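You operate a simulated robot arm through the tools that you are given. There is no shell and no other tool.

Carry out the task below with a simulated robot arm. There is one attempt and no reset: what you move stays moved.

Task
Set Rohan's place on the blue mat: name sign, eraser, board slid up, clip open, white glue wound out.
Fine: the board with the grey card, slid straight, a finger's width off the mat at most; leave the glue stick in its stand. Set down upright: what you pick out.

It is judged by the outcome, as a careful person would: the job done as asked, and still so three seconds after it is handed in. It fails if anything else is knocked over, pushed out of place, dropped, spilled or broken.

Robot
A 7-joint arm with a three-finger gripper, fixed in place. Base frame: the origin is on the floor under the middle of its stand, x ahead of it, y to its left, z up. Units: mm, degrees, N and s.
With the tool pointing down near the work surface it reaches from about 500 to 940 mm from the base axis. Its first joint turns from -166.0 to 166.0 degrees. Payload 2.69 kg.
The tool frame sits at the grasp point between the pads (the TCP): z along the fingers, y along the line on which they close. The tips reach 29 mm beyond it. The gripper opens to 120 mm; its body begins 78 mm behind the TCP.
Orientation is that of the tool frame in the base frame, as a unit quaternion [x, y, z, w]. With the fingers straight down and closing along the base's y, the tool's x points along the base's -x, its y along +y and its z along -z.

Tools
- The arm moves only by the tool nudge_tool. Its argument "increments" is a list of rows, each a list of 6 numbers: the shift along the tool's x, y, z in units of 20 mm (1.0 is 20 mm), then the turn, a rotation vector about the tool's x, y, z in units of 8 degrees (1.0 is 8 degrees). In form: [[x, y, z, ax, ay, az], ...]. A call has 1 to 20 rows; each row shifts and turns the commanded pose from where the row before left it, along the tool's axes as they then stand. "claw" is the gripper command, from -1 (fully open) to 1 (shut), values between in proportion, set as the call begins (left out, the last holds). A call with a number of a shift or a turn outside -1 to 1 is refused whole. Rows are played at 5 a second. More than 50 mm and 8.6 degrees between two rows, or a gripper value outside its range, and nothing of the call is played. Where a pose cannot be reached the arm comes as near as it can. A force on the tool above 40 N (or 10 N above the force at the start of the call, whichever is more), or a blocked arm, ends the call early, and 0.2 s more pass. The fingers move at their own pace (about 40 mm/s each) and stop on an object; they squeeze with about 45 N. The grip force told is the motor's: it shows also when the fingers shut on nothing. Time passes only in rows, and 0.2 s behind the last, so rows that do not move let the fingers close. The reply holds the time, the measured pose of the TCP, the force on the tool along the base axes, the opening and the grip force, in the units named above and with some noise, with the torque about the TCP (base axes, N m) and any sound that the robot's microphone picked up.
- Cameras (640 x 400 px; columns grow to the right, rows downward): "scene" is fixed at [218.2, 499.3, 1470.5]; the picture's right is [-0.47, -0.88, 0.00], its down [-0.77, 0.41, -0.49] and it looks along [0.43, -0.23, -0.87] (base axes); focal length 267 px, centre (320, 200). "wrist" rides on the gripper at [63, 0, -104] in the tool frame; the picture's right is [0.01, 1.00, 0.00], its down [-0.83, 0.00, -0.56] and it looks along [-0.56, 0.00, 0.83] (tool axes); focal length 275 px, centre (320, 200). There is no depth. A picture from a camera that has moved, and an enlarged one, comes with that camera's place and axes in the base frame and with its lens.
- camera(camera): a new picture of that camera. The clock stands still meanwhile.
- move_column(by): slides the trunk up (or, below 0, down) by that many mm; the arm rides with it, the base frame stays. It gives what a move gives, with no picture.
- zoom(camera, box): a new picture of the part [left, top, right, bottom] of that camera's present view, enlarged. The clock stands still meanwhile.
- sign_off(): hands the job in; it is judged then, once.

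Places have to be worked out from the pictures, the camera data and where the tool is seen. Open the gripper and draw the arm clear of the work before you hand the job in, unless the task says otherwise.

The tools are called after "Call:" as name(argument=value, ...) on one line, values as JSON. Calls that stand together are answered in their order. nudge_tool: Moves the arm, as the interface text tells. Its arguments: {"type":"object","properties":{"increments":{"type":"array","items":{"type":"array","items":{"type":"number"}}},"claw":{"type":"number"}},"required":["increments"]} The other tools are called the same way: move_column (by) moves the trunk up or down; camera (camera) takes a picture; zoom (camera, box) takes an enlarged picture of a part of a camera's view; sign_off () hands the job in.

At the start:

```text
time: 0.0
eef_pos: [459.2, 200.5, 1157.8]
ee_rot: [0.0, 1.0, 0.0, 0.0]
wrist_force: [-0.7, 0.3, -0.5]
torque: [0.0, 0.01, -0.03]
finger_gap: 120.0
finger_force: 0.0
trunk travel left (down, up): [-575.0, 38.0]
```

scene: 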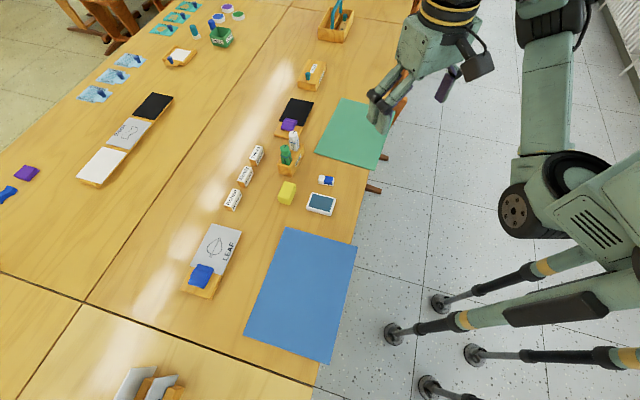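
wrist: 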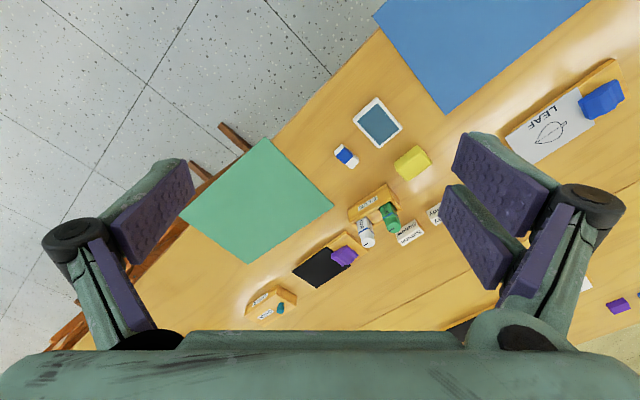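

I'll start by looking at the work area in more detail before I move anything.

Call:
zoom(camera="scene", box=[220, 120, 360, 220])

Call:
zoom(camera="scene", box=[170, 200, 370, 370])

Call:
zoom(camera="scene", box=[60, 0, 260, 130])

Call:
zoom(camera="scene", box=[260, 50, 400, 170])

Call:
zoom(camera="wrist", box=[320, 90, 480, 260])

```text
4.00 times, centred on (290, 170) of scene
camera zoom: at [218.2, 499.3, 1470.5], right [-0.47, -0.88, 0.0], down [-0.77, 0.41, -0.49], along [0.43, -0.23, -0.87], focal length 1069 px, centre (440, 320)
```

zoom: 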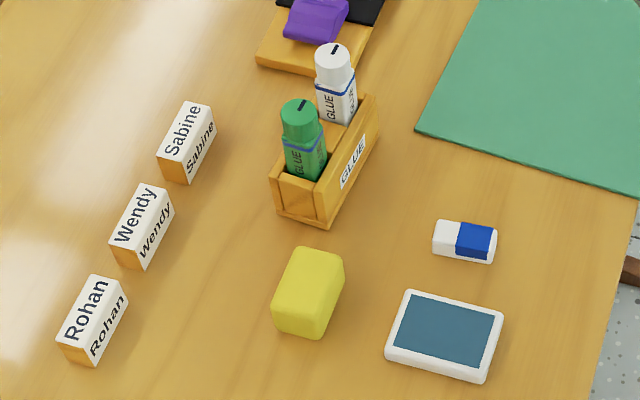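

```text
2.35 times, centred on (270, 285) of scene
camera zoom: at [218.2, 499.3, 1470.5], right [-0.47, -0.88, 0.0], down [-0.77, 0.41, -0.49], along [0.43, -0.23, -0.87], focal length 629 px, centre (438, 0)
```

zoom: 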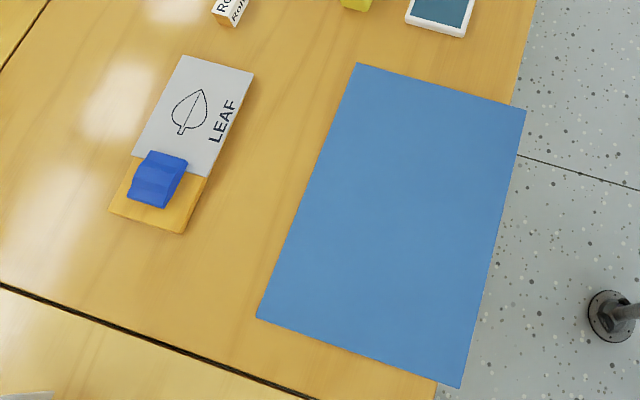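

```text
3.08 times, centred on (160, 65) of scene
camera zoom: at [218.2, 499.3, 1470.5], right [-0.47, -0.88, 0.0], down [-0.77, 0.41, -0.49], along [0.43, -0.23, -0.87], focal length 822 px, centre (812, 615)
```

zoom: 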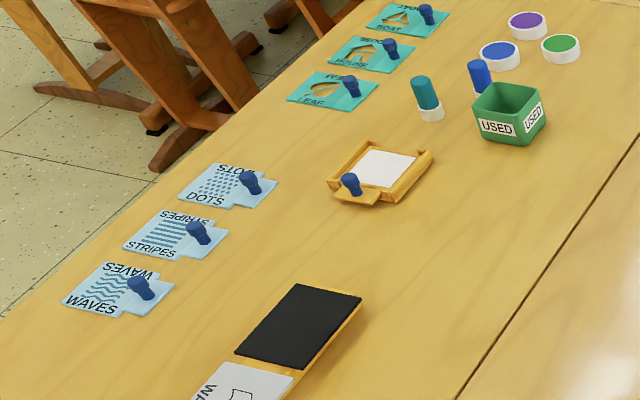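

```text
3.33 times, centred on (330, 110) of scene
camera zoom: at [218.2, 499.3, 1470.5], right [-0.47, -0.88, 0.0], down [-0.77, 0.41, -0.49], along [0.43, -0.23, -0.87], focal length 891 px, centre (287, 500)
```

zoom: 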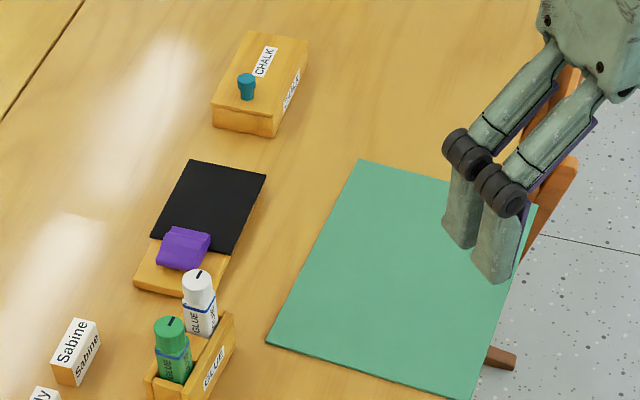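

```text
2.35 times, centred on (400, 175) of wrist
camera zoom: at [396.9, 200.1, 1263.4], right [-0.01, 1.0, 0.0], down [0.83, 0.0, 0.56], along [0.56, 0.0, -0.83], focal length 648 px, centre (132, 259)
```

zoom: 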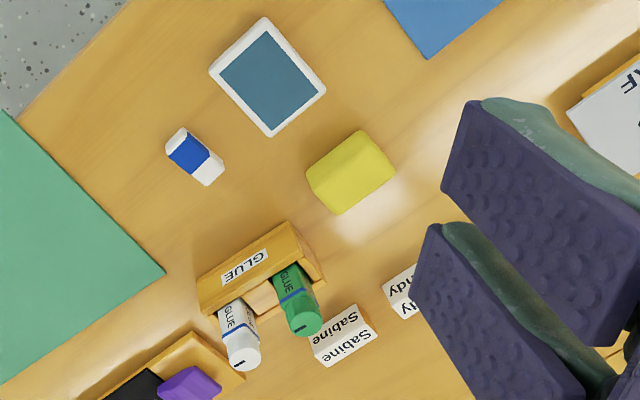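

The table looks rotated about 45° to the base, with its surface near z≈740. The blue mat is centred near (365,465), and the LEAF board with its blue clip is near (550,660). I'll line the tool up with the table and bring the wrist camera over the board for a closer look.

Call:
nudge_tool(increments=[[0, 0, 0, 0, 0, -0.93], [0, 0, 0, 0, 0, -0.93], [0, 0, 0, 0, 0, -0.93], [0, 0, 0, 0, 0, -0.93], [0, 0, 0, 0, 0, -0.93], [0, 0, 0, 0, 0, -0.93]], claw=-1)

Call:
nudge_tool(increments=[[-0.702, 0.928, 0.728, 0, 0, 0], [-0.702, 0.928, 0.728, 0, 0, 0], [-0.702, 0.928, 0.728, 0, 0, 0], [-0.702, 0.928, 0.728, 0, 0, 0], [-0.702, 0.928, 0.728, 0, 0, 0], [-0.702, 0.928, 0.728, 0, 0, 0], [-0.702, 0.928, 0.728, 0, 0, 0], [-0.702, 0.928, 0.728, 0, 0, 0], [-0.702, 0.928, 0.728, 0, 0, 0], [-0.702, 0.928, 0.728, 0, 0, 0], [-0.702, 0.928, 0.728, 0, 0, 0], [-0.702, 0.928, 0.728, 0, 0, 0], [-0.702, 0.928, 0.728, 0, 0, 0], [-0.702, 0.928, 0.728, 0, 0, 0], [-0.702, 0.928, 0.728, 0, 0, 0], [-0.702, 0.928, 0.728, 0, 0, 0], [-0.702, 0.928, 0.728, 0, 0, 0], [-0.702, 0.928, 0.728, 0, 0, 0]])

Call:
camera(camera="wrist")

```text
time: 1.4
eef_pos: [458.8, 201.1, 1158.6]
ee_rot: [-0.381, 0.925, 0.0, 0.0]
wrist_force: [-1.0, 0.1, 0.1]
torque: [-0.02, 0.03, -0.01]
finger_gap: 120.0
finger_force: 0.0
trunk travel left (down, up): [-575.0, 38.0]
```

```text
time: 5.2
eef_pos: [403.5, 615.7, 895.3]
ee_rot: [-0.38, 0.925, 0.0, -0.001]
wrist_force: [-0.3, -0.1, -0.7]
torque: [0.0, 0.03, 0.0]
finger_gap: 120.1
finger_force: 0.0
trunk travel left (down, up): [-575.0, 38.0]
```

```text
taken
camera wrist: at [359.6, 570.8, 999.8], right [-0.71, 0.71, 0.0], down [0.59, 0.59, 0.56], along [0.39, 0.39, -0.83], focal length 275 px, centre (320, 200)
```

wrist: 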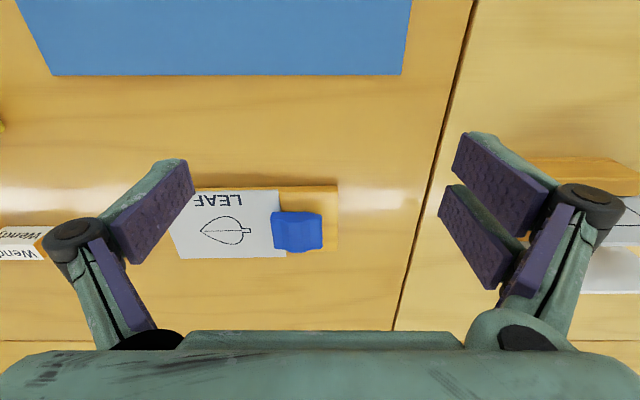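

The board and clip are in view. I'll zoom in on the clip and the card.

Call:
zoom(camera="wrist", box=[170, 170, 360, 280])

Call:
zoom(camera="wrist", box=[250, 180, 350, 270])

Call:
zoom(camera="scene", box=[175, 215, 255, 305])

Call:
zoom(camera="scene", box=[260, 95, 320, 145])

```text
3.37 times, centred on (265, 225) of wrist
camera zoom: at [359.6, 570.8, 999.8], right [-0.71, 0.71, 0.0], down [0.59, 0.59, 0.56], along [0.39, 0.39, -0.83], focal length 927 px, centre (505, 116)
```

zoom: 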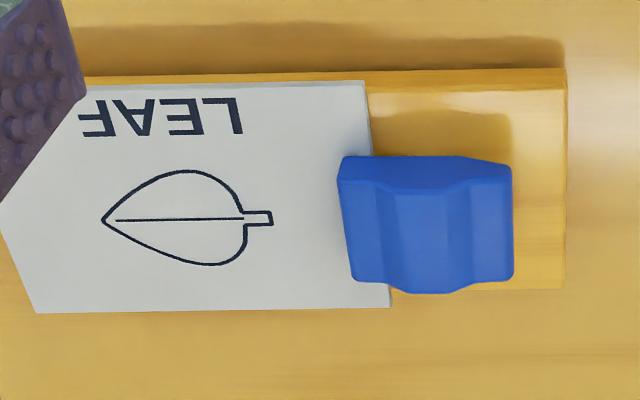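

```text
4.44 times, centred on (300, 225) of wrist
camera zoom: at [359.6, 570.8, 999.8], right [-0.71, 0.71, 0.0], down [0.59, 0.59, 0.56], along [0.39, 0.39, -0.83], focal length 1224 px, centre (409, 89)
```

zoom: 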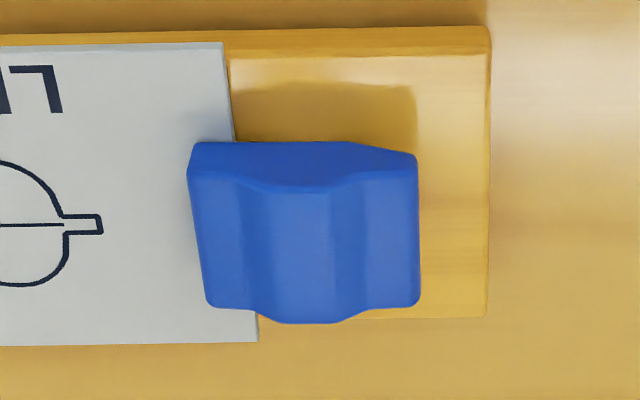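

```text
4.44 times, centred on (215, 260) of scene
camera zoom: at [218.2, 499.3, 1470.5], right [-0.47, -0.88, 0.0], down [-0.77, 0.41, -0.49], along [0.43, -0.23, -0.87], focal length 1188 px, centre (787, -67)
```

zoom: 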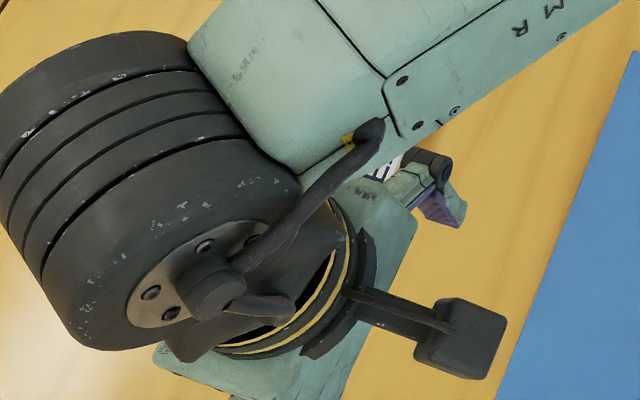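

```text
8.00 times, centred on (290, 120) of scene
camera zoom: at [218.2, 499.3, 1470.5], right [-0.47, -0.88, 0.0], down [-0.77, 0.41, -0.49], along [0.43, -0.23, -0.87], focal length 2138 px, centre (560, 840)
```

zoom: 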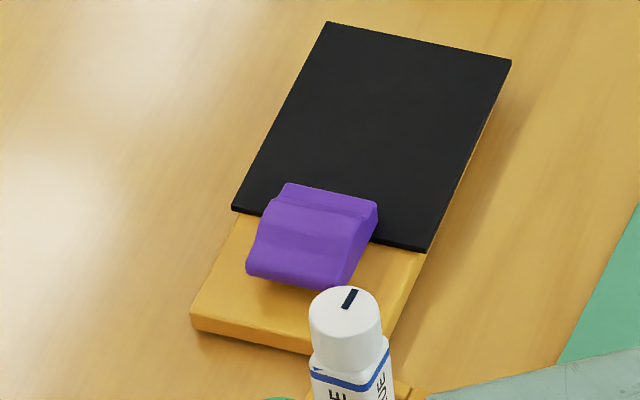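

The clip looks like a raised rocker with a wavy profile, half over the card and half over bare wood. I need a low side view to see how it works, so I'll lower and tilt the wrist camera.

Call:
nudge_tool(increments=[[0, -0.23, 0.94, 0, 0, 0], [0, -0.23, 0.94, 0, 0, 0], [0, -0.23, 0.94, 0, 0, 0], [0, -0.23, 0.94, 0, 0, 0], [0, -0.23, 0.94, 0, 0, 0], [0, 0, 0, 0, -1, 0], [0, 0, 0, 0, -1, 0], [0, 0, 0, 0, -1, 0], [0, 0, 0, 0, -1, 0], [0, 0, 0, 0, -1, 0]])

Call:
camera(camera="wrist")

Call:
zoom(camera="wrist", box=[220, 140, 420, 265])

```text
time: 7.4
eef_pos: [417.6, 600.7, 801.2]
ee_rot: [-0.357, 0.869, 0.131, 0.317]
wrist_force: [-0.2, -0.2, 0.1]
torque: [-0.02, 0.02, -0.02]
finger_gap: 119.9
finger_force: 0.0
trunk travel left (down, up): [-575.0, 38.0]
```

```text
taken
camera wrist: at [338.1, 518.0, 841.0], right [-0.71, 0.71, 0.0], down [0.2, 0.2, 0.96], along [0.68, 0.68, -0.28], focal length 275 px, centre (320, 200)
```

wrist: 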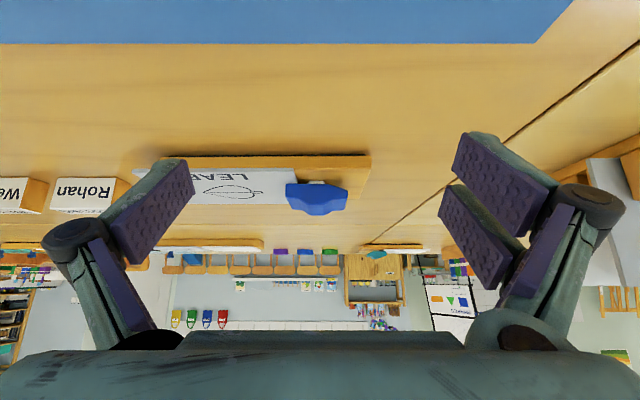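

```text
3.20 times, centred on (320, 202) of wrist
camera zoom: at [338.1, 518.0, 841.0], right [-0.71, 0.71, 0.0], down [0.2, 0.2, 0.96], along [0.68, 0.68, -0.28], focal length 881 px, centre (320, 192)
```

zoom: 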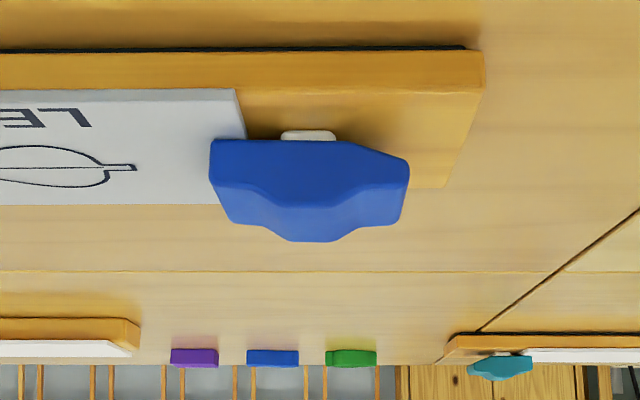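

The clip pivots on a small white block. Its underside is flat on the card side and slopes up toward the tail on the wood side, so pressing the tail down should lift the mouth off the card. I'll compare it with the other clips in the background.

Call:
zoom(camera="wrist", box=[340, 230, 440, 290])

Call:
zoom(camera="wrist", box=[270, 170, 360, 230])

Call:
zoom(camera="wrist", box=[150, 230, 350, 290])

Call:
zoom(camera="wrist", box=[0, 150, 150, 250])

```text
6.40 times, centred on (390, 260) of wrist
camera zoom: at [338.1, 518.0, 841.0], right [-0.71, 0.71, 0.0], down [0.2, 0.2, 0.96], along [0.68, 0.68, -0.28], focal length 1762 px, centre (-128, -184)
```

zoom: 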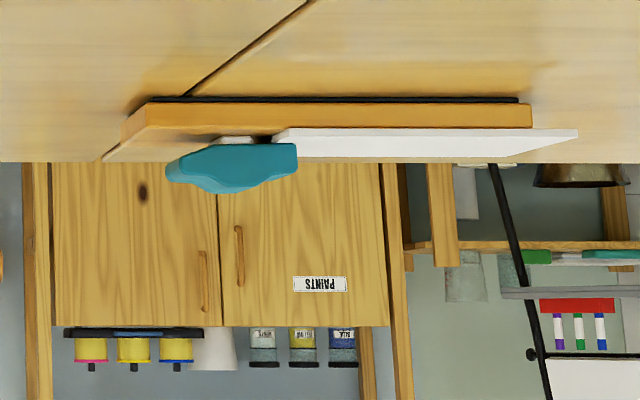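

```text
6.67 times, centred on (315, 200) of wrist
camera zoom: at [338.1, 518.0, 841.0], right [-0.71, 0.71, 0.0], down [0.2, 0.2, 0.96], along [0.68, 0.68, -0.28], focal length 1835 px, centre (353, 200)
```

zoom: 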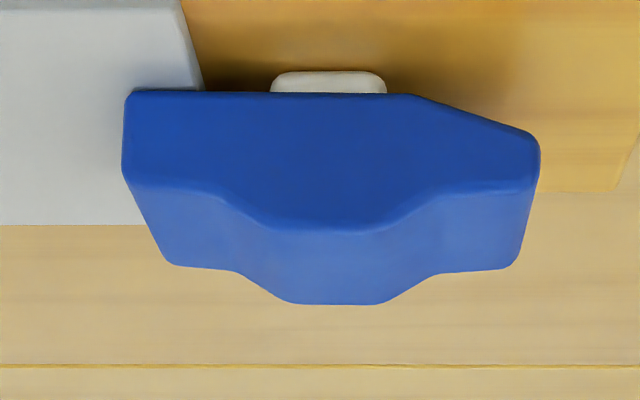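

```text
3.20 times, centred on (250, 260) of wrist
camera zoom: at [338.1, 518.0, 841.0], right [-0.71, 0.71, 0.0], down [0.2, 0.2, 0.96], along [0.68, 0.68, -0.28], focal length 881 px, centre (544, 8)
```

zoom: 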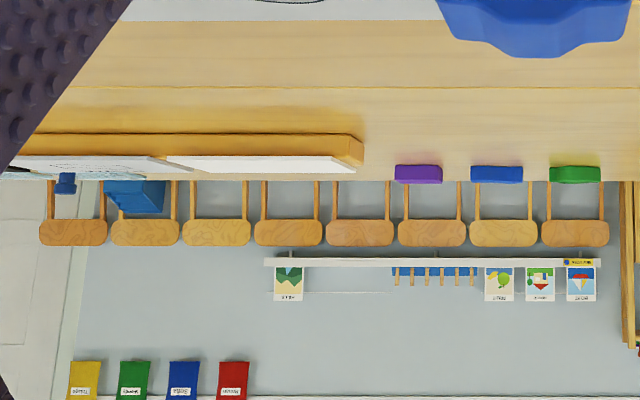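

```text
4.00 times, centred on (75, 200) of wrist
camera zoom: at [338.1, 518.0, 841.0], right [-0.71, 0.71, 0.0], down [0.2, 0.2, 0.96], along [0.68, 0.68, -0.28], focal length 1101 px, centre (1300, 200)
```

zoom: 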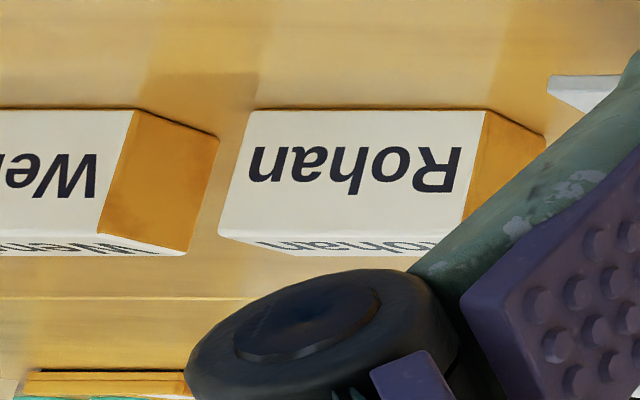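

It is a rocker clip, so pressing the tail at the wood end should open it. Next I'll look at the glue stand near (777,296) from the front, keeping the tilt and raising the arm first.

Call:
nudge_tool(increments=[[-0.6, 0, -0.72, 0, 0, 0], [-0.6, 0, -0.72, 0, 0, 0], [-0.6, 0, -0.72, 0, 0, 0], [-0.6, 0, -0.72, 0, 0, 0], [-0.6, 0, -0.72, 0, 0, 0], [-0.6, 0, -0.72, 0, 0, 0], [-0.6, 0, -0.72, 0, 0, 0], [-0.6, 0, -0.72, 0, 0, 0], [0, -1, 0, 0, 0, 0], [0, -1, 0, 0, 0, 0], [0, -1, 0, 0, 0, 0], [0, -1, 0, 0, 0, 0], [0, -1, 0, 0, 0, 0], [0, -1, 0, 0, 0, 0], [0, -1, 0, 0, 0, 0], [0, -1, 0, 0, 0, 0], [0, -1, 0, 0, 0, 0], [0, -1, 0, 0, 0, 0], [0, -1, 0, 0, 0, 0], [0, -1, 0, 0, 0, 0]])

Call:
nudge_tool(increments=[[0.62, -0.958, 0.139, 0, 0, 0], [0.62, -0.958, 0.139, 0, 0, 0], [0.62, -0.958, 0.139, 0, 0, 0], [0.62, -0.958, 0.139, 0, 0, 0], [0.62, -0.958, 0.139, 0, 0, 0], [0.62, -0.958, 0.139, 0, 0, 0], [0.62, -0.958, 0.139, 0, 0, 0], [0.62, -0.958, 0.139, 0, 0, 0], [0.62, -0.958, 0.139, 0, 0, 0], [0.62, -0.958, 0.139, 0, 0, 0], [0.62, -0.958, 0.139, 0, 0, 0], [0.62, -0.958, 0.139, 0, 0, 0]])

Call:
camera(camera="wrist")

```text
time: 11.6
eef_pos: [586.6, 430.0, 954.4]
ee_rot: [-0.357, 0.869, 0.13, 0.316]
wrist_force: [1.3, -0.4, -0.2]
torque: [0.0, 0.0, 0.01]
finger_gap: 119.8
finger_force: 0.0
trunk travel left (down, up): [-575.0, 38.0]
```

```text
time: 14.2
eef_pos: [684.3, 201.7, 831.9]
ee_rot: [-0.357, 0.869, 0.13, 0.316]
wrist_force: [0.2, -0.1, 0.6]
torque: [-0.02, 0.01, -0.02]
finger_gap: 119.9
finger_force: 0.1
trunk travel left (down, up): [-575.0, 38.0]
```

```text
taken
camera wrist: at [603.8, 119.4, 870.5], right [-0.71, 0.71, 0.0], down [0.2, 0.2, 0.96], along [0.68, 0.68, -0.28], focal length 275 px, centre (320, 200)
```

wrist: 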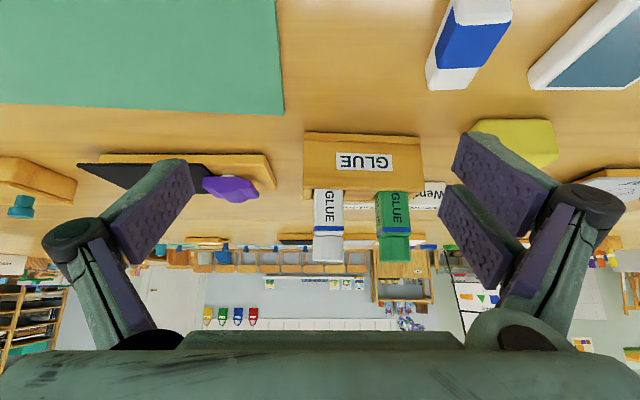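

Call:
zoom(camera="wrist", box=[295, 180, 435, 270])

Call:
zoom(camera="scene", box=[278, 120, 318, 180])

Call:
zoom(camera="wrist", box=[300, 180, 370, 270])

```text
4.44 times, centred on (365, 225) of wrist
camera zoom: at [603.8, 119.4, 870.5], right [-0.71, 0.71, 0.0], down [0.2, 0.2, 0.96], along [0.68, 0.68, -0.28], focal length 1224 px, centre (120, 89)
```

zoom: 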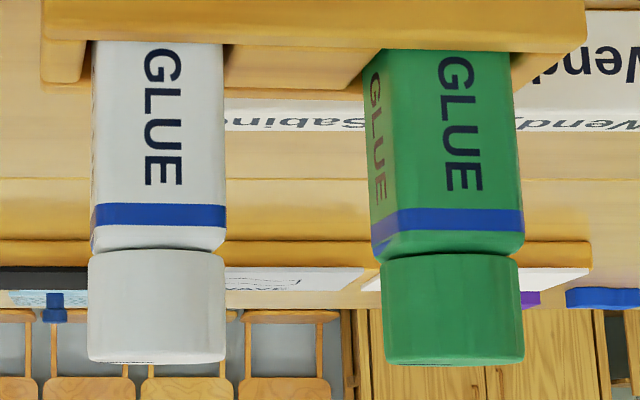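

```text
6.67 times, centred on (298, 150) of scene
camera zoom: at [218.2, 499.3, 1470.5], right [-0.47, -0.88, 0.0], down [-0.77, 0.41, -0.49], along [0.43, -0.23, -0.87], focal length 1782 px, centre (467, 533)
```

zoom: 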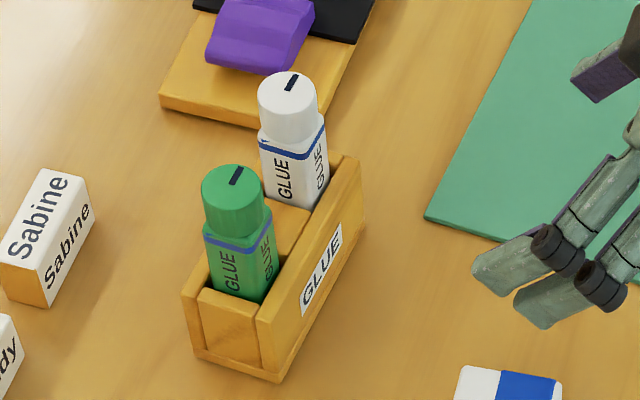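

```text
4.44 times, centred on (335, 225) of wrist
camera zoom: at [603.8, 119.4, 870.5], right [-0.71, 0.71, 0.0], down [0.2, 0.2, 0.96], along [0.68, 0.68, -0.28], focal length 1224 px, centre (253, 89)
```

zoom: 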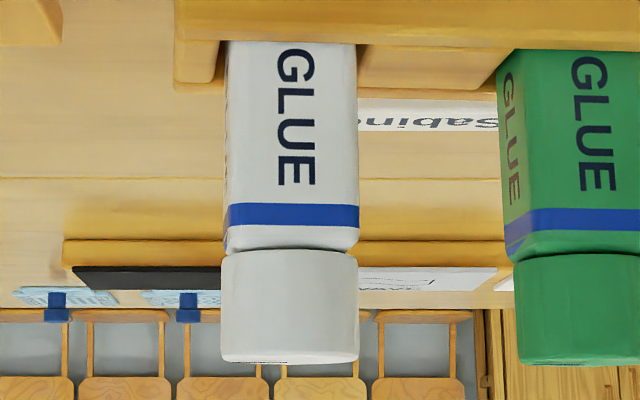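

The glue sticks have square bodies, so they can't turn in the stand. Each has a round knob on top with a pointer, and the white knob is about 27 mm across at around (773,298), z≈835–855. I'll straighten the tool, raise it and turn it so the fingers close along the table's depth, away from the green stick. Then I'll check alignment from above.

Call:
nudge_tool(increments=[[0, 0, 0, 0, 1, 0], [0, 0, 0, 0, 1, 0], [0, 0, 0, 0, 1, 0], [0, 0, 0, 0, 1, 0], [0, 0, 0, 0, 1, 0], [0, 0, -0.8, 0, 0, 0], [0, 0, -0.8, 0, 0, 0.9], [0, 0, -0.8, 0, 0, 0.9], [0, 0, -0.8, 0, 0, 0.9], [0, 0, -0.8, 0, 0, 0.9], [0, 0, -0.8, 0, 0, 0.9], [0, 0, -0.8, 0, 0, 0.9], [0, 0, -0.8, 0, 0, 0.9], [0, 0, 0, 0, 0, 0.9], [0, 0, 0, 0, 0, 0.9], [0, 0, 0, 0, 0, 0.9], [0, 0, 0, 0, 0, 0.9], [0, 0, 0, 0, 0, 0.9], [0, 0, 0, 0, 0, 0.45]], claw=0)

Call:
camera(camera="wrist")

```text
time: 18.2
eef_pos: [682.8, 199.5, 958.3]
ee_rot: [0.387, 0.922, 0.0, 0.0]
wrist_force: [0.4, -0.1, 0.4]
torque: [0.02, -0.02, -0.01]
finger_gap: 59.8
finger_force: 0.0
trunk travel left (down, up): [-575.0, 38.0]
```

```text
taken
camera wrist: at [640.0, 243.9, 1063.4], right [0.71, 0.7, 0.0], down [0.59, -0.59, 0.56], along [0.39, -0.39, -0.83], focal length 275 px, centre (320, 200)
```

wrist: 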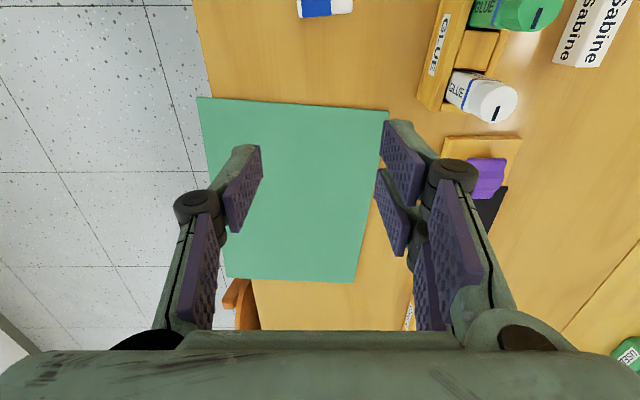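

Call:
zoom(camera="wrist", box=[410, 0, 570, 130])

```text
3.08 times, centred on (490, 65) of wrist
camera zoom: at [640.0, 243.9, 1063.4], right [0.71, 0.7, 0.0], down [0.59, -0.59, 0.56], along [0.39, -0.39, -0.83], focal length 847 px, centre (-203, 615)
```

zoom: 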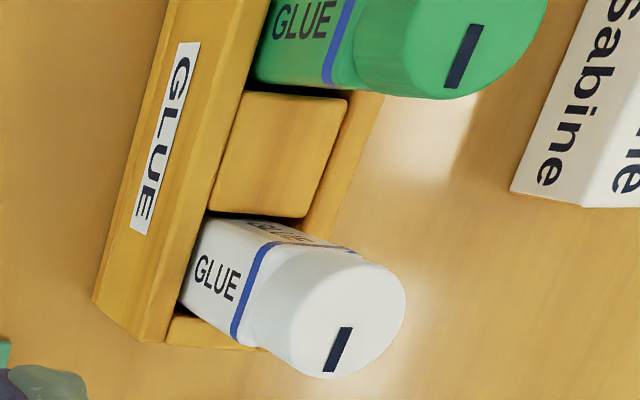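

The white knob is centred at about (772,299) with its top at z≈854. I'll hover over it with the fingers straddling it and check the alignment.

Call:
nudge_tool(increments=[[0.061, 0.952, 0, 0, 0, 0], [0.061, 0.952, 0, 0, 0, 0], [0.061, 0.952, 0, 0, 0, 0], [0.061, 0.952, 0, 0, 0, 0], [0.061, 0.952, 0, 0, 0, 0], [0.061, 0.952, 0, 0, 0, 0], [0.061, 0.952, 0, 0, 0, 0], [0, 0, 0.9, 0, 0, 0], [0, 0, 0.9, 0, 0, 0], [0, 0, 0.6, 0, 0, 0]])

Call:
camera(camera="wrist")

Call:
zoom(camera="scene", box=[260, 90, 360, 180])

```text
time: 20.4
eef_pos: [771.8, 299.8, 911.5]
ee_rot: [0.385, 0.923, 0.001, 0.001]
wrist_force: [-1.0, -0.3, 0.2]
torque: [-0.02, -0.01, 0.0]
finger_gap: 59.8
finger_force: 0.1
trunk travel left (down, up): [-575.0, 38.0]
```

```text
taken
camera wrist: at [728.6, 343.5, 1015.4], right [0.71, 0.71, 0.0], down [0.59, -0.59, 0.56], along [0.39, -0.39, -0.83], focal length 275 px, centre (320, 200)
```

wrist: 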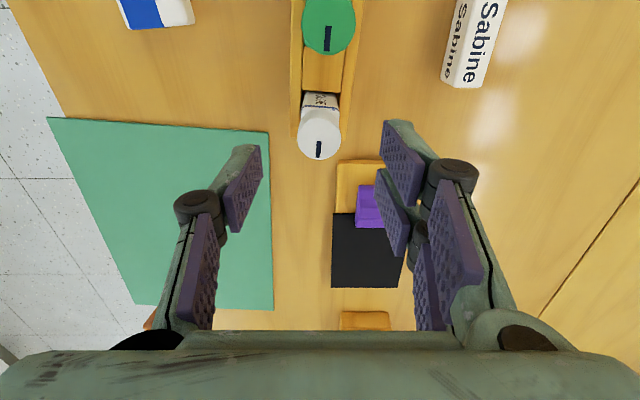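

```text
4.44 times, centred on (310, 135) of scene
camera zoom: at [218.2, 499.3, 1470.5], right [-0.47, -0.88, 0.0], down [-0.77, 0.41, -0.49], along [0.43, -0.23, -0.87], focal length 1188 px, centre (364, 489)
```

zoom: 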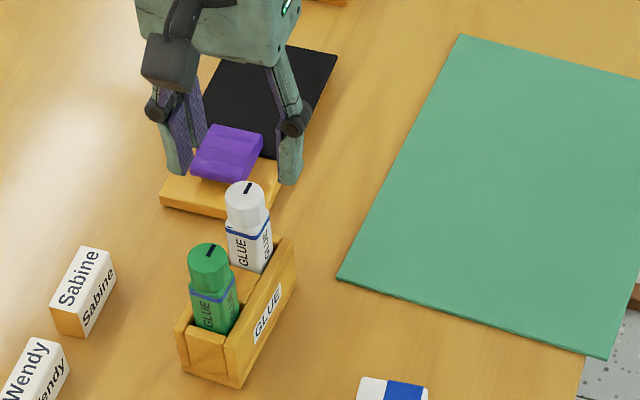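

Call:
zoom(camera="wrist", box=[280, 90, 360, 170])

```text
5.00 times, centred on (320, 130) of wrist
camera zoom: at [728.6, 343.5, 1015.4], right [0.71, 0.71, 0.0], down [0.59, -0.59, 0.56], along [0.39, -0.39, -0.83], focal length 1376 px, centre (320, 550)
```

zoom: 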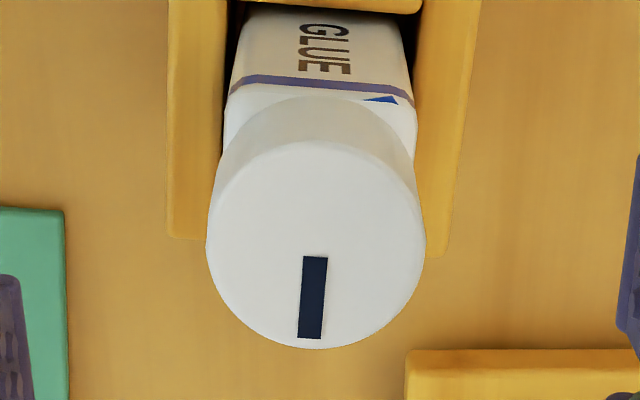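

There's a small blue triangle on the body just under the knob, which may be a wind arrow or index mark. I'll look closer at both sticks.

Call:
zoom(camera="wrist", box=[296, 95, 346, 125])

Call:
zoom(camera="scene", box=[294, 125, 330, 150])

Call:
zoom(camera="scene", box=[294, 140, 324, 168])

Call:
zoom(camera="wrist", box=[290, 0, 370, 60])

```text
12.80 times, centred on (321, 110) of wrist
camera zoom: at [728.6, 343.5, 1015.4], right [0.71, 0.71, 0.0], down [0.59, -0.59, 0.56], along [0.39, -0.39, -0.83], focal length 3524 px, centre (307, 1352)
```

zoom: 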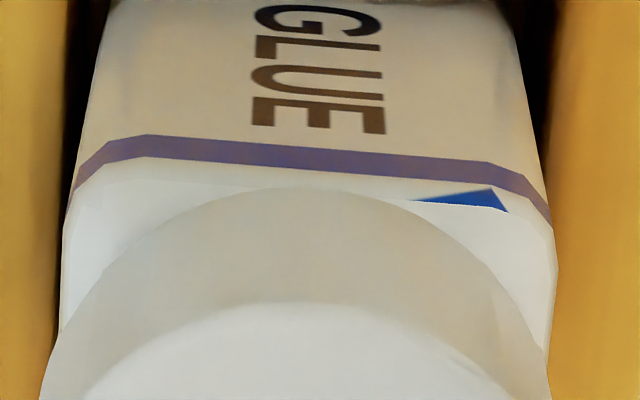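

```text
16.00 times, centred on (312, 138) of scene
camera zoom: at [218.2, 499.3, 1470.5], right [-0.47, -0.88, 0.0], down [-0.77, 0.41, -0.49], along [0.43, -0.23, -0.87], focal length 4276 px, centre (448, 1200)
```

zoom: 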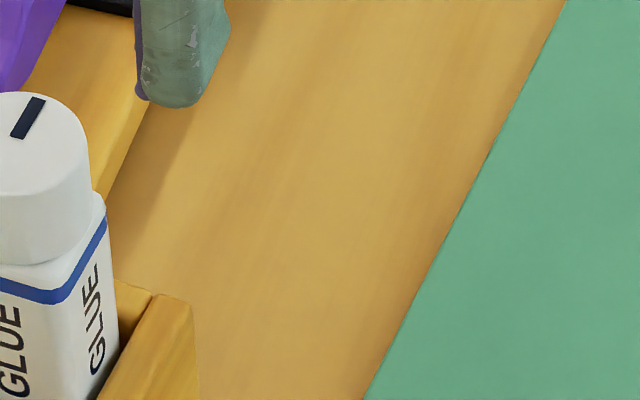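

```text
14.29 times, centred on (309, 154) of scene
camera zoom: at [218.2, 499.3, 1470.5], right [-0.47, -0.88, 0.0], down [-0.77, 0.41, -0.49], along [0.43, -0.23, -0.87], focal length 3818 px, centre (477, 857)
```

zoom: 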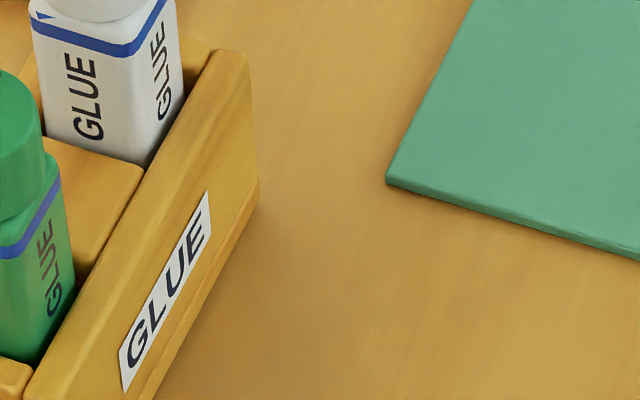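

```text
6.67 times, centred on (330, 30) of wrist
camera zoom: at [728.6, 343.5, 1015.4], right [0.71, 0.71, 0.0], down [0.59, -0.59, 0.56], along [0.39, -0.39, -0.83], focal length 1835 px, centre (253, 1333)
```

zoom: 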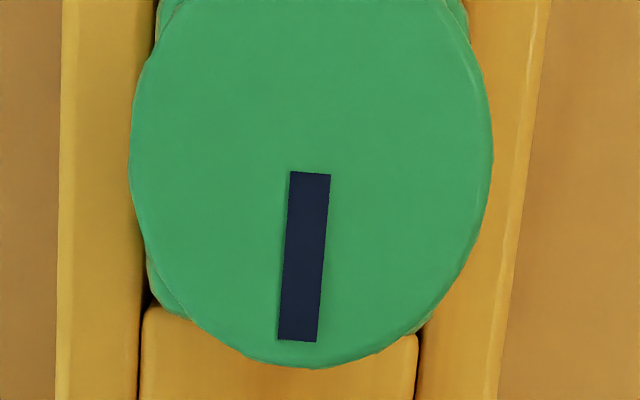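

Call:
zoom(camera="scene", box=[282, 134, 302, 147])

Call:
zoom(camera="scene", box=[276, 144, 300, 160])

```text
16.00 times, centred on (292, 140) of scene
camera zoom: at [218.2, 499.3, 1470.5], right [-0.47, -0.88, 0.0], down [-0.77, 0.41, -0.49], along [0.43, -0.23, -0.87], focal length 4276 px, centre (768, 1152)
```

zoom: 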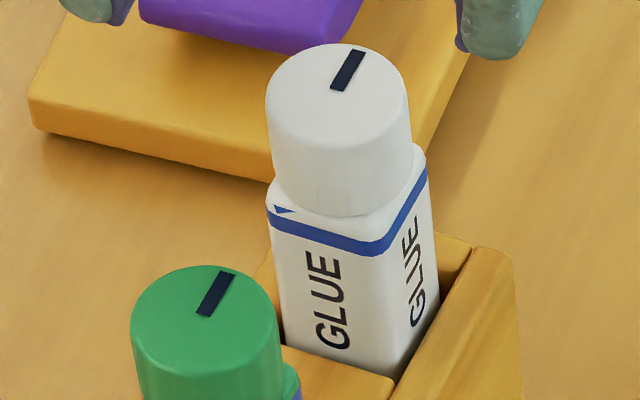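

```text
16.00 times, centred on (288, 152) of scene
camera zoom: at [218.2, 499.3, 1470.5], right [-0.47, -0.88, 0.0], down [-0.77, 0.41, -0.49], along [0.43, -0.23, -0.87], focal length 4276 px, centre (832, 968)
```

zoom: 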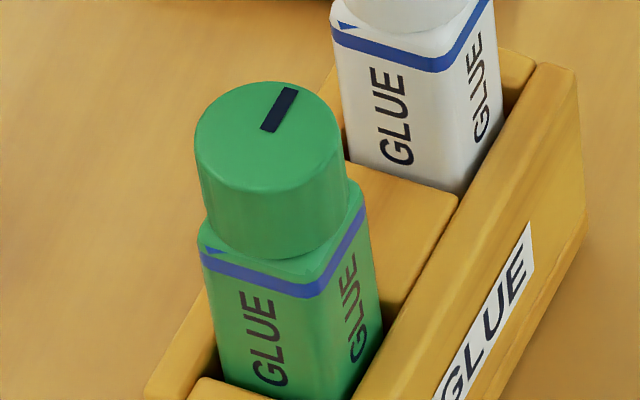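

The triangle sits on the body's shoulder at one corner. I'll move so the camera is straight above the knob and try to read which way it points.

Call:
nudge_tool(increments=[[-0.9, 0, 0, 0, 0, 0], [-0.9, 0, 0, 0, 0, 0], [-0.7, 0, 0, 0, 0, 0]])

Call:
camera(camera="wrist")

Call:
zoom(camera="wrist", box=[290, 10, 350, 60])

```text
time: 21.2
eef_pos: [807.2, 263.4, 911.9]
ee_rot: [0.384, 0.923, 0.0, 0.0]
wrist_force: [0.6, 0.2, -0.1]
torque: [0.0, 0.01, -0.02]
finger_gap: 60.0
finger_force: 0.0
trunk travel left (down, up): [-575.0, 38.0]
```

```text
taken
camera wrist: at [763.7, 306.9, 1015.7], right [0.71, 0.71, 0.0], down [0.59, -0.59, 0.56], along [0.39, -0.39, -0.83], focal length 275 px, centre (320, 200)
```

wrist: 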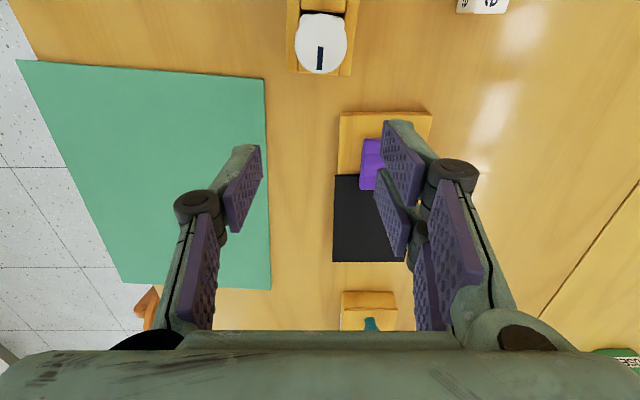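

```text
8.00 times, centred on (320, 35) of wrist
camera zoom: at [763.7, 306.9, 1015.7], right [0.71, 0.71, 0.0], down [0.59, -0.59, 0.56], along [0.39, -0.39, -0.83], focal length 2202 px, centre (320, 1520)
```

zoom: 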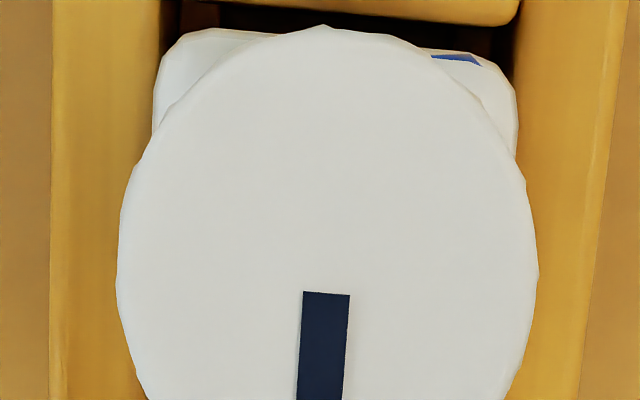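

Call:
zoom(camera="wrist", box=[326, 10, 346, 24])

Call:
zoom(camera="wrist", box=[295, 0, 345, 30])

```text
16.00 times, centred on (336, 17) of wrist
camera zoom: at [763.7, 306.9, 1015.7], right [0.71, 0.71, 0.0], down [0.59, -0.59, 0.56], along [0.39, -0.39, -0.83], focal length 4404 px, centre (64, 3128)
```

zoom: 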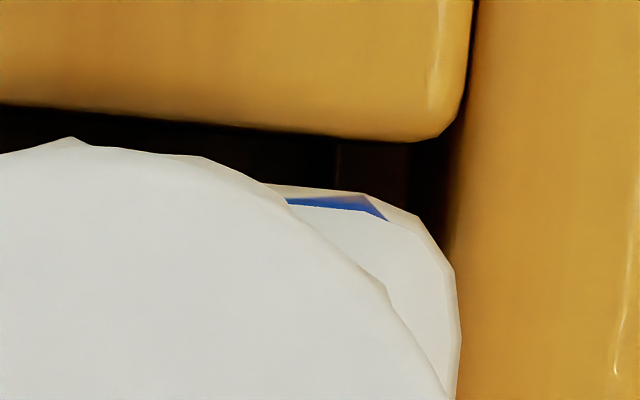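

```text
12.80 times, centred on (320, 15) of wrist
camera zoom: at [763.7, 306.9, 1015.7], right [0.71, 0.71, 0.0], down [0.59, -0.59, 0.56], along [0.39, -0.39, -0.83], focal length 3524 px, centre (320, 2568)
```

zoom: 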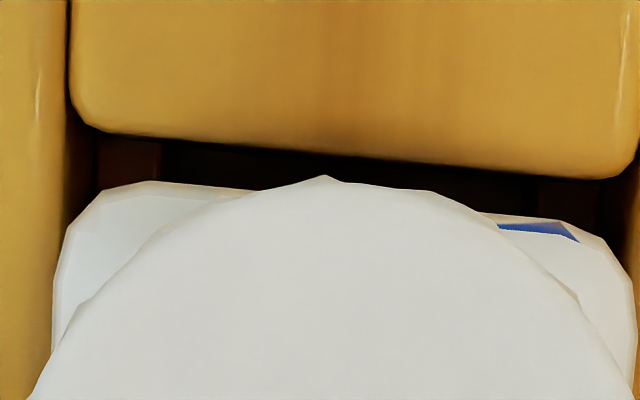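

The triangle looks like an arrowhead on the +t face just above the band. I'll get a level view of that face on the green stick, which has the same mark, to read the direction properly.

Call:
nudge_tool(increments=[[0.95, 0, 0, 0, 0, 0], [0.95, 0, 0, 0, 0, 0], [0.95, 0, 0, 0, 0, 0], [0.95, 0, 0, 0, 0, 0], [0.95, 0, 0, 0, 0, 0], [0.95, 0, 0, 0, 0, 0], [0.95, 0, 0, 0, 0, 0], [0.95, 0, 0, 0, 0, 0], [0.95, 0, 0, 0, 0, 0], [0.95, 0, 0, 0, 0, 0], [0, 0, 0.8, 0, -1, 0], [0, 0, 0.8, 0, -1, 0], [0, 0, 0.8, 0, -1, 0], [0, 0, 0, 0, -1, 0], [0, 0, 0, 0, -1, 0]])

Call:
camera(camera="wrist")

```text
time: 24.4
eef_pos: [679.4, 394.7, 863.5]
ee_rot: [0.363, 0.867, -0.132, 0.317]
wrist_force: [0.6, 0.2, -0.3]
torque: [0.03, -0.01, 0.0]
finger_gap: 59.8
finger_force: 0.0
trunk travel left (down, up): [-575.0, 38.0]
```

```text
taken
camera wrist: at [598.9, 475.3, 903.4], right [0.71, 0.71, 0.0], down [0.2, -0.2, 0.96], along [0.68, -0.68, -0.28], focal length 275 px, centre (320, 200)
```

wrist: 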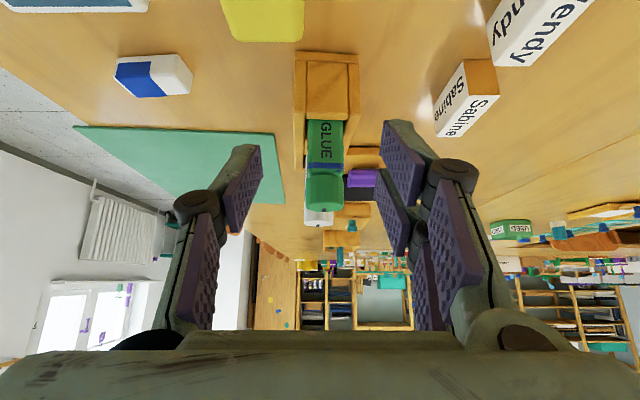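

Call:
zoom(camera="wrist", box=[295, 110, 355, 220])

Call:
zoom(camera="wrist", box=[300, 150, 350, 182])

Call:
zoom(camera="wrist", box=[430, 0, 590, 140])

```text
3.64 times, centred on (325, 165) of wrist
camera zoom: at [598.9, 475.3, 903.4], right [0.71, 0.71, 0.0], down [0.2, -0.2, 0.96], along [0.68, -0.68, -0.28], focal length 1001 px, centre (302, 327)
```

zoom: 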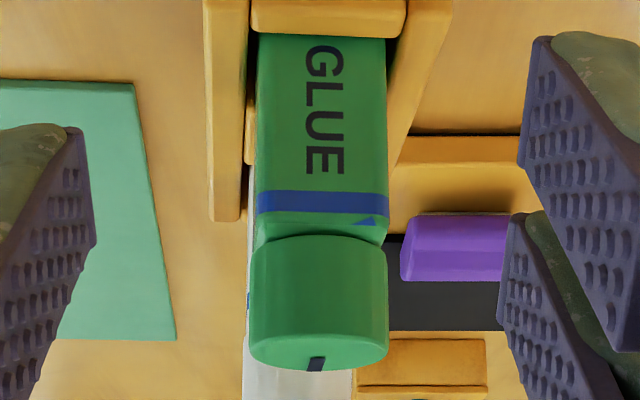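

```text
12.50 times, centred on (325, 166) of wrist
camera zoom: at [598.9, 475.3, 903.4], right [0.71, 0.71, 0.0], down [0.2, -0.2, 0.96], along [0.68, -0.68, -0.28], focal length 3441 px, centre (258, 625)
```

zoom: 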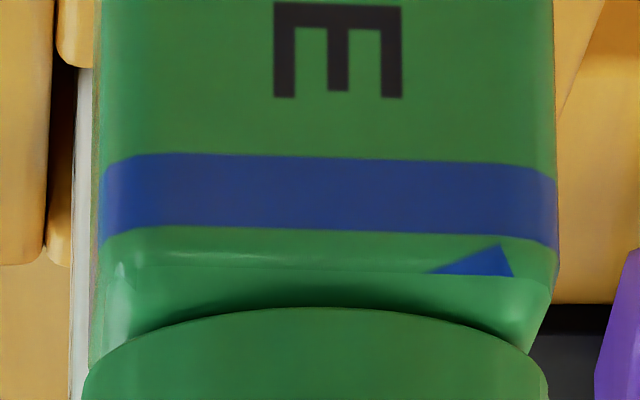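

```text
2.86 times, centred on (510, 70) of wrist
camera zoom: at [598.9, 475.3, 903.4], right [0.71, 0.71, 0.0], down [0.2, -0.2, 0.96], along [0.68, -0.68, -0.28], focal length 786 px, centre (-223, 571)
```

zoom: 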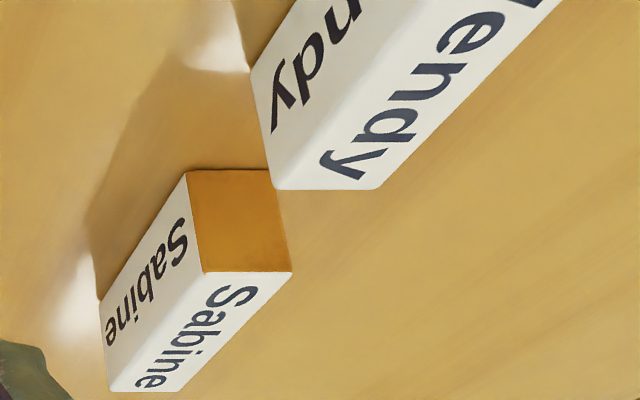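

The mark is partly hidden by the shoulder edge, so I can't be sure of it yet. I'll look at that corner of the green stick from another side before touching anything.

Call:
nudge_tool(increments=[[0, 0, -1, 0, 1, 0], [0, 0, -1, 0, 1, 0], [0, 0, 0, 0, 1, 0], [0, 0, 0, 0, 1, 0], [0, 0, 0, 0, 1, 0], [0, 0, 0, 0, 0, 0.925], [0, 0, 0, 0, 0, 0.925], [0, 0, 0, 0, 0, 0.925], [0, 0, 0, 0, 0, 0.925], [0, 0, 0, 0, 0, 0.925], [0, 0, 0, 0, 0, 0.925], [0, 0.9, 0, 0, -0.8, 0], [0, 0.9, 0, 0, -0.8, 0], [0, 0.85, 0, 0, -0.8, 0]])

Call:
camera(camera="wrist")

```text
time: 27.4
eef_pos: [716.6, 411.1, 895.5]
ee_rot: [0.696, 0.699, -0.118, 0.119]
wrist_force: [0.1, 0.0, -0.1]
torque: [0.05, -0.02, -0.01]
finger_gap: 60.0
finger_force: 0.0
trunk travel left (down, up): [-575.0, 38.0]
```

```text
taken
camera wrist: at [716.5, 503.8, 973.5], right [1.0, 0.01, 0.0], down [0.01, -0.6, 0.8], along [0.01, -0.8, -0.6], focal length 275 px, centre (320, 200)
```

wrist: 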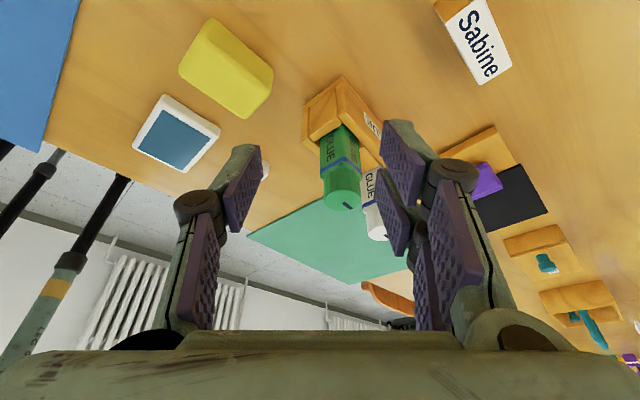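

Call:
zoom(camera="wrist", box=[305, 120, 395, 250])

Call:
zoom(camera="wrist", box=[322, 155, 366, 183])

Call:
zoom(camera="wrist", box=[355, 190, 395, 218])

```text
3.08 times, centred on (350, 185) of wrist
camera zoom: at [716.5, 503.8, 973.5], right [1.0, 0.01, 0.0], down [0.01, -0.6, 0.8], along [0.01, -0.8, -0.6], focal length 847 px, centre (228, 246)
```

zoom: 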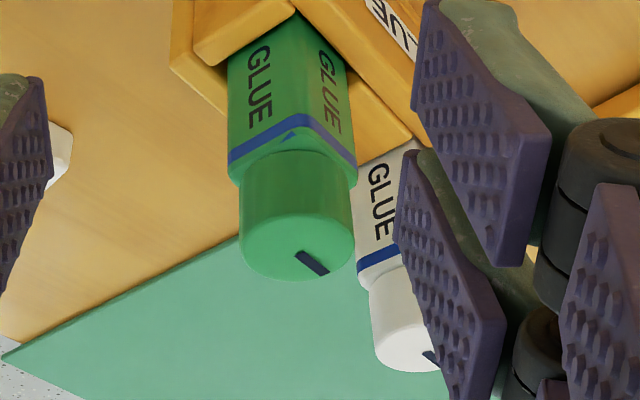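

```text
14.29 times, centred on (344, 169) of wrist
camera zoom: at [716.5, 503.8, 973.5], right [1.0, 0.01, 0.0], down [0.01, -0.6, 0.8], along [0.01, -0.8, -0.6], focal length 3932 px, centre (-23, 643)
```

zoom: 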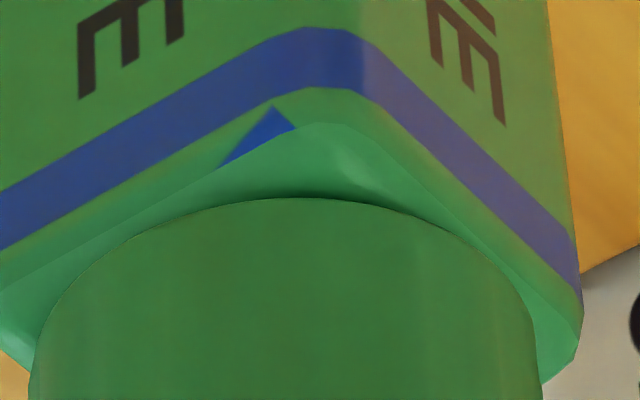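

```text
14.29 times, centred on (375, 204) of wrist
camera zoom: at [716.5, 503.8, 973.5], right [1.0, 0.01, 0.0], down [0.01, -0.6, 0.8], along [0.01, -0.8, -0.6], focal length 3932 px, centre (-466, 143)
```

zoom: 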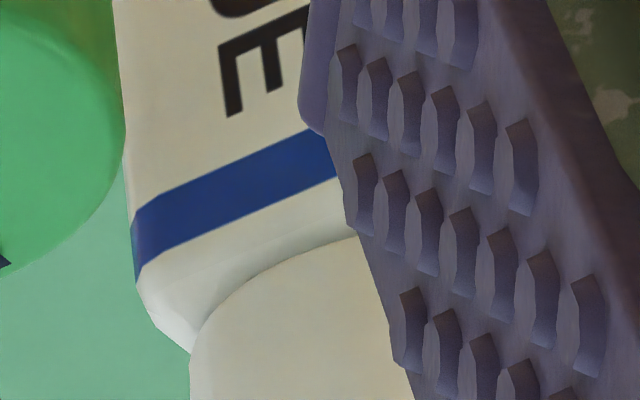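

The mark reads as the lower half of an arrowhead: a base corner at the +n end with its edge rising toward −n. That means turning counter-clockwise seen from above. I'll hover over the white knob (771.9, 299.0) with the fingers placed so neither side swings into the green stick.

Call:
nudge_tool(increments=[[0, 0, -0.41, 0, 0.8, 0], [0, 0, -0.41, 0, 0.8, 0], [0, 0, -0.41, 0, 0.8, 0], [-0.9, 0.46, 0, 0, 0, 0], [-0.9, 0.46, 0, 0, 0, 0], [-0.9, 0.46, 0, 0, 0, 0], [-0.9, 0.46, 0, 0, 0, 0], [-0.9, 0.46, 0, 0, 0, 0], [-0.9, 0.46, 0, 0, 0, 0]])

Call:
camera(camera="wrist")

```text
time: 29.4
eef_pos: [771.7, 308.7, 918.7]
ee_rot: [0.705, 0.709, 0.001, 0.0]
wrist_force: [-0.4, 0.6, 0.6]
torque: [0.01, 0.0, -0.01]
finger_gap: 60.1
finger_force: 0.1
trunk travel left (down, up): [-575.0, 38.0]
```

```text
taken
camera wrist: at [772.1, 371.6, 1023.1], right [1.0, 0.01, 0.0], down [0.01, -0.83, 0.56], along [0.01, -0.56, -0.83], focal length 275 px, centre (320, 200)
```

wrist: 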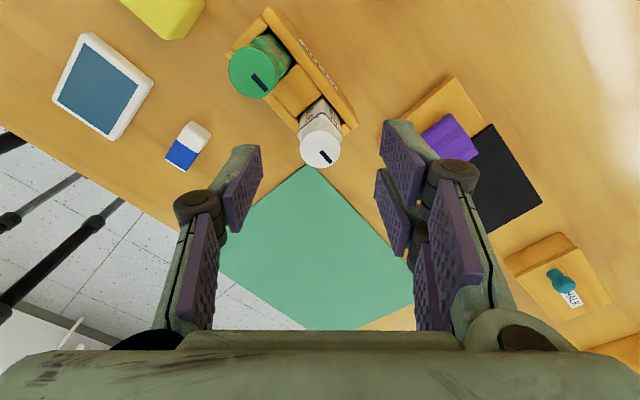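

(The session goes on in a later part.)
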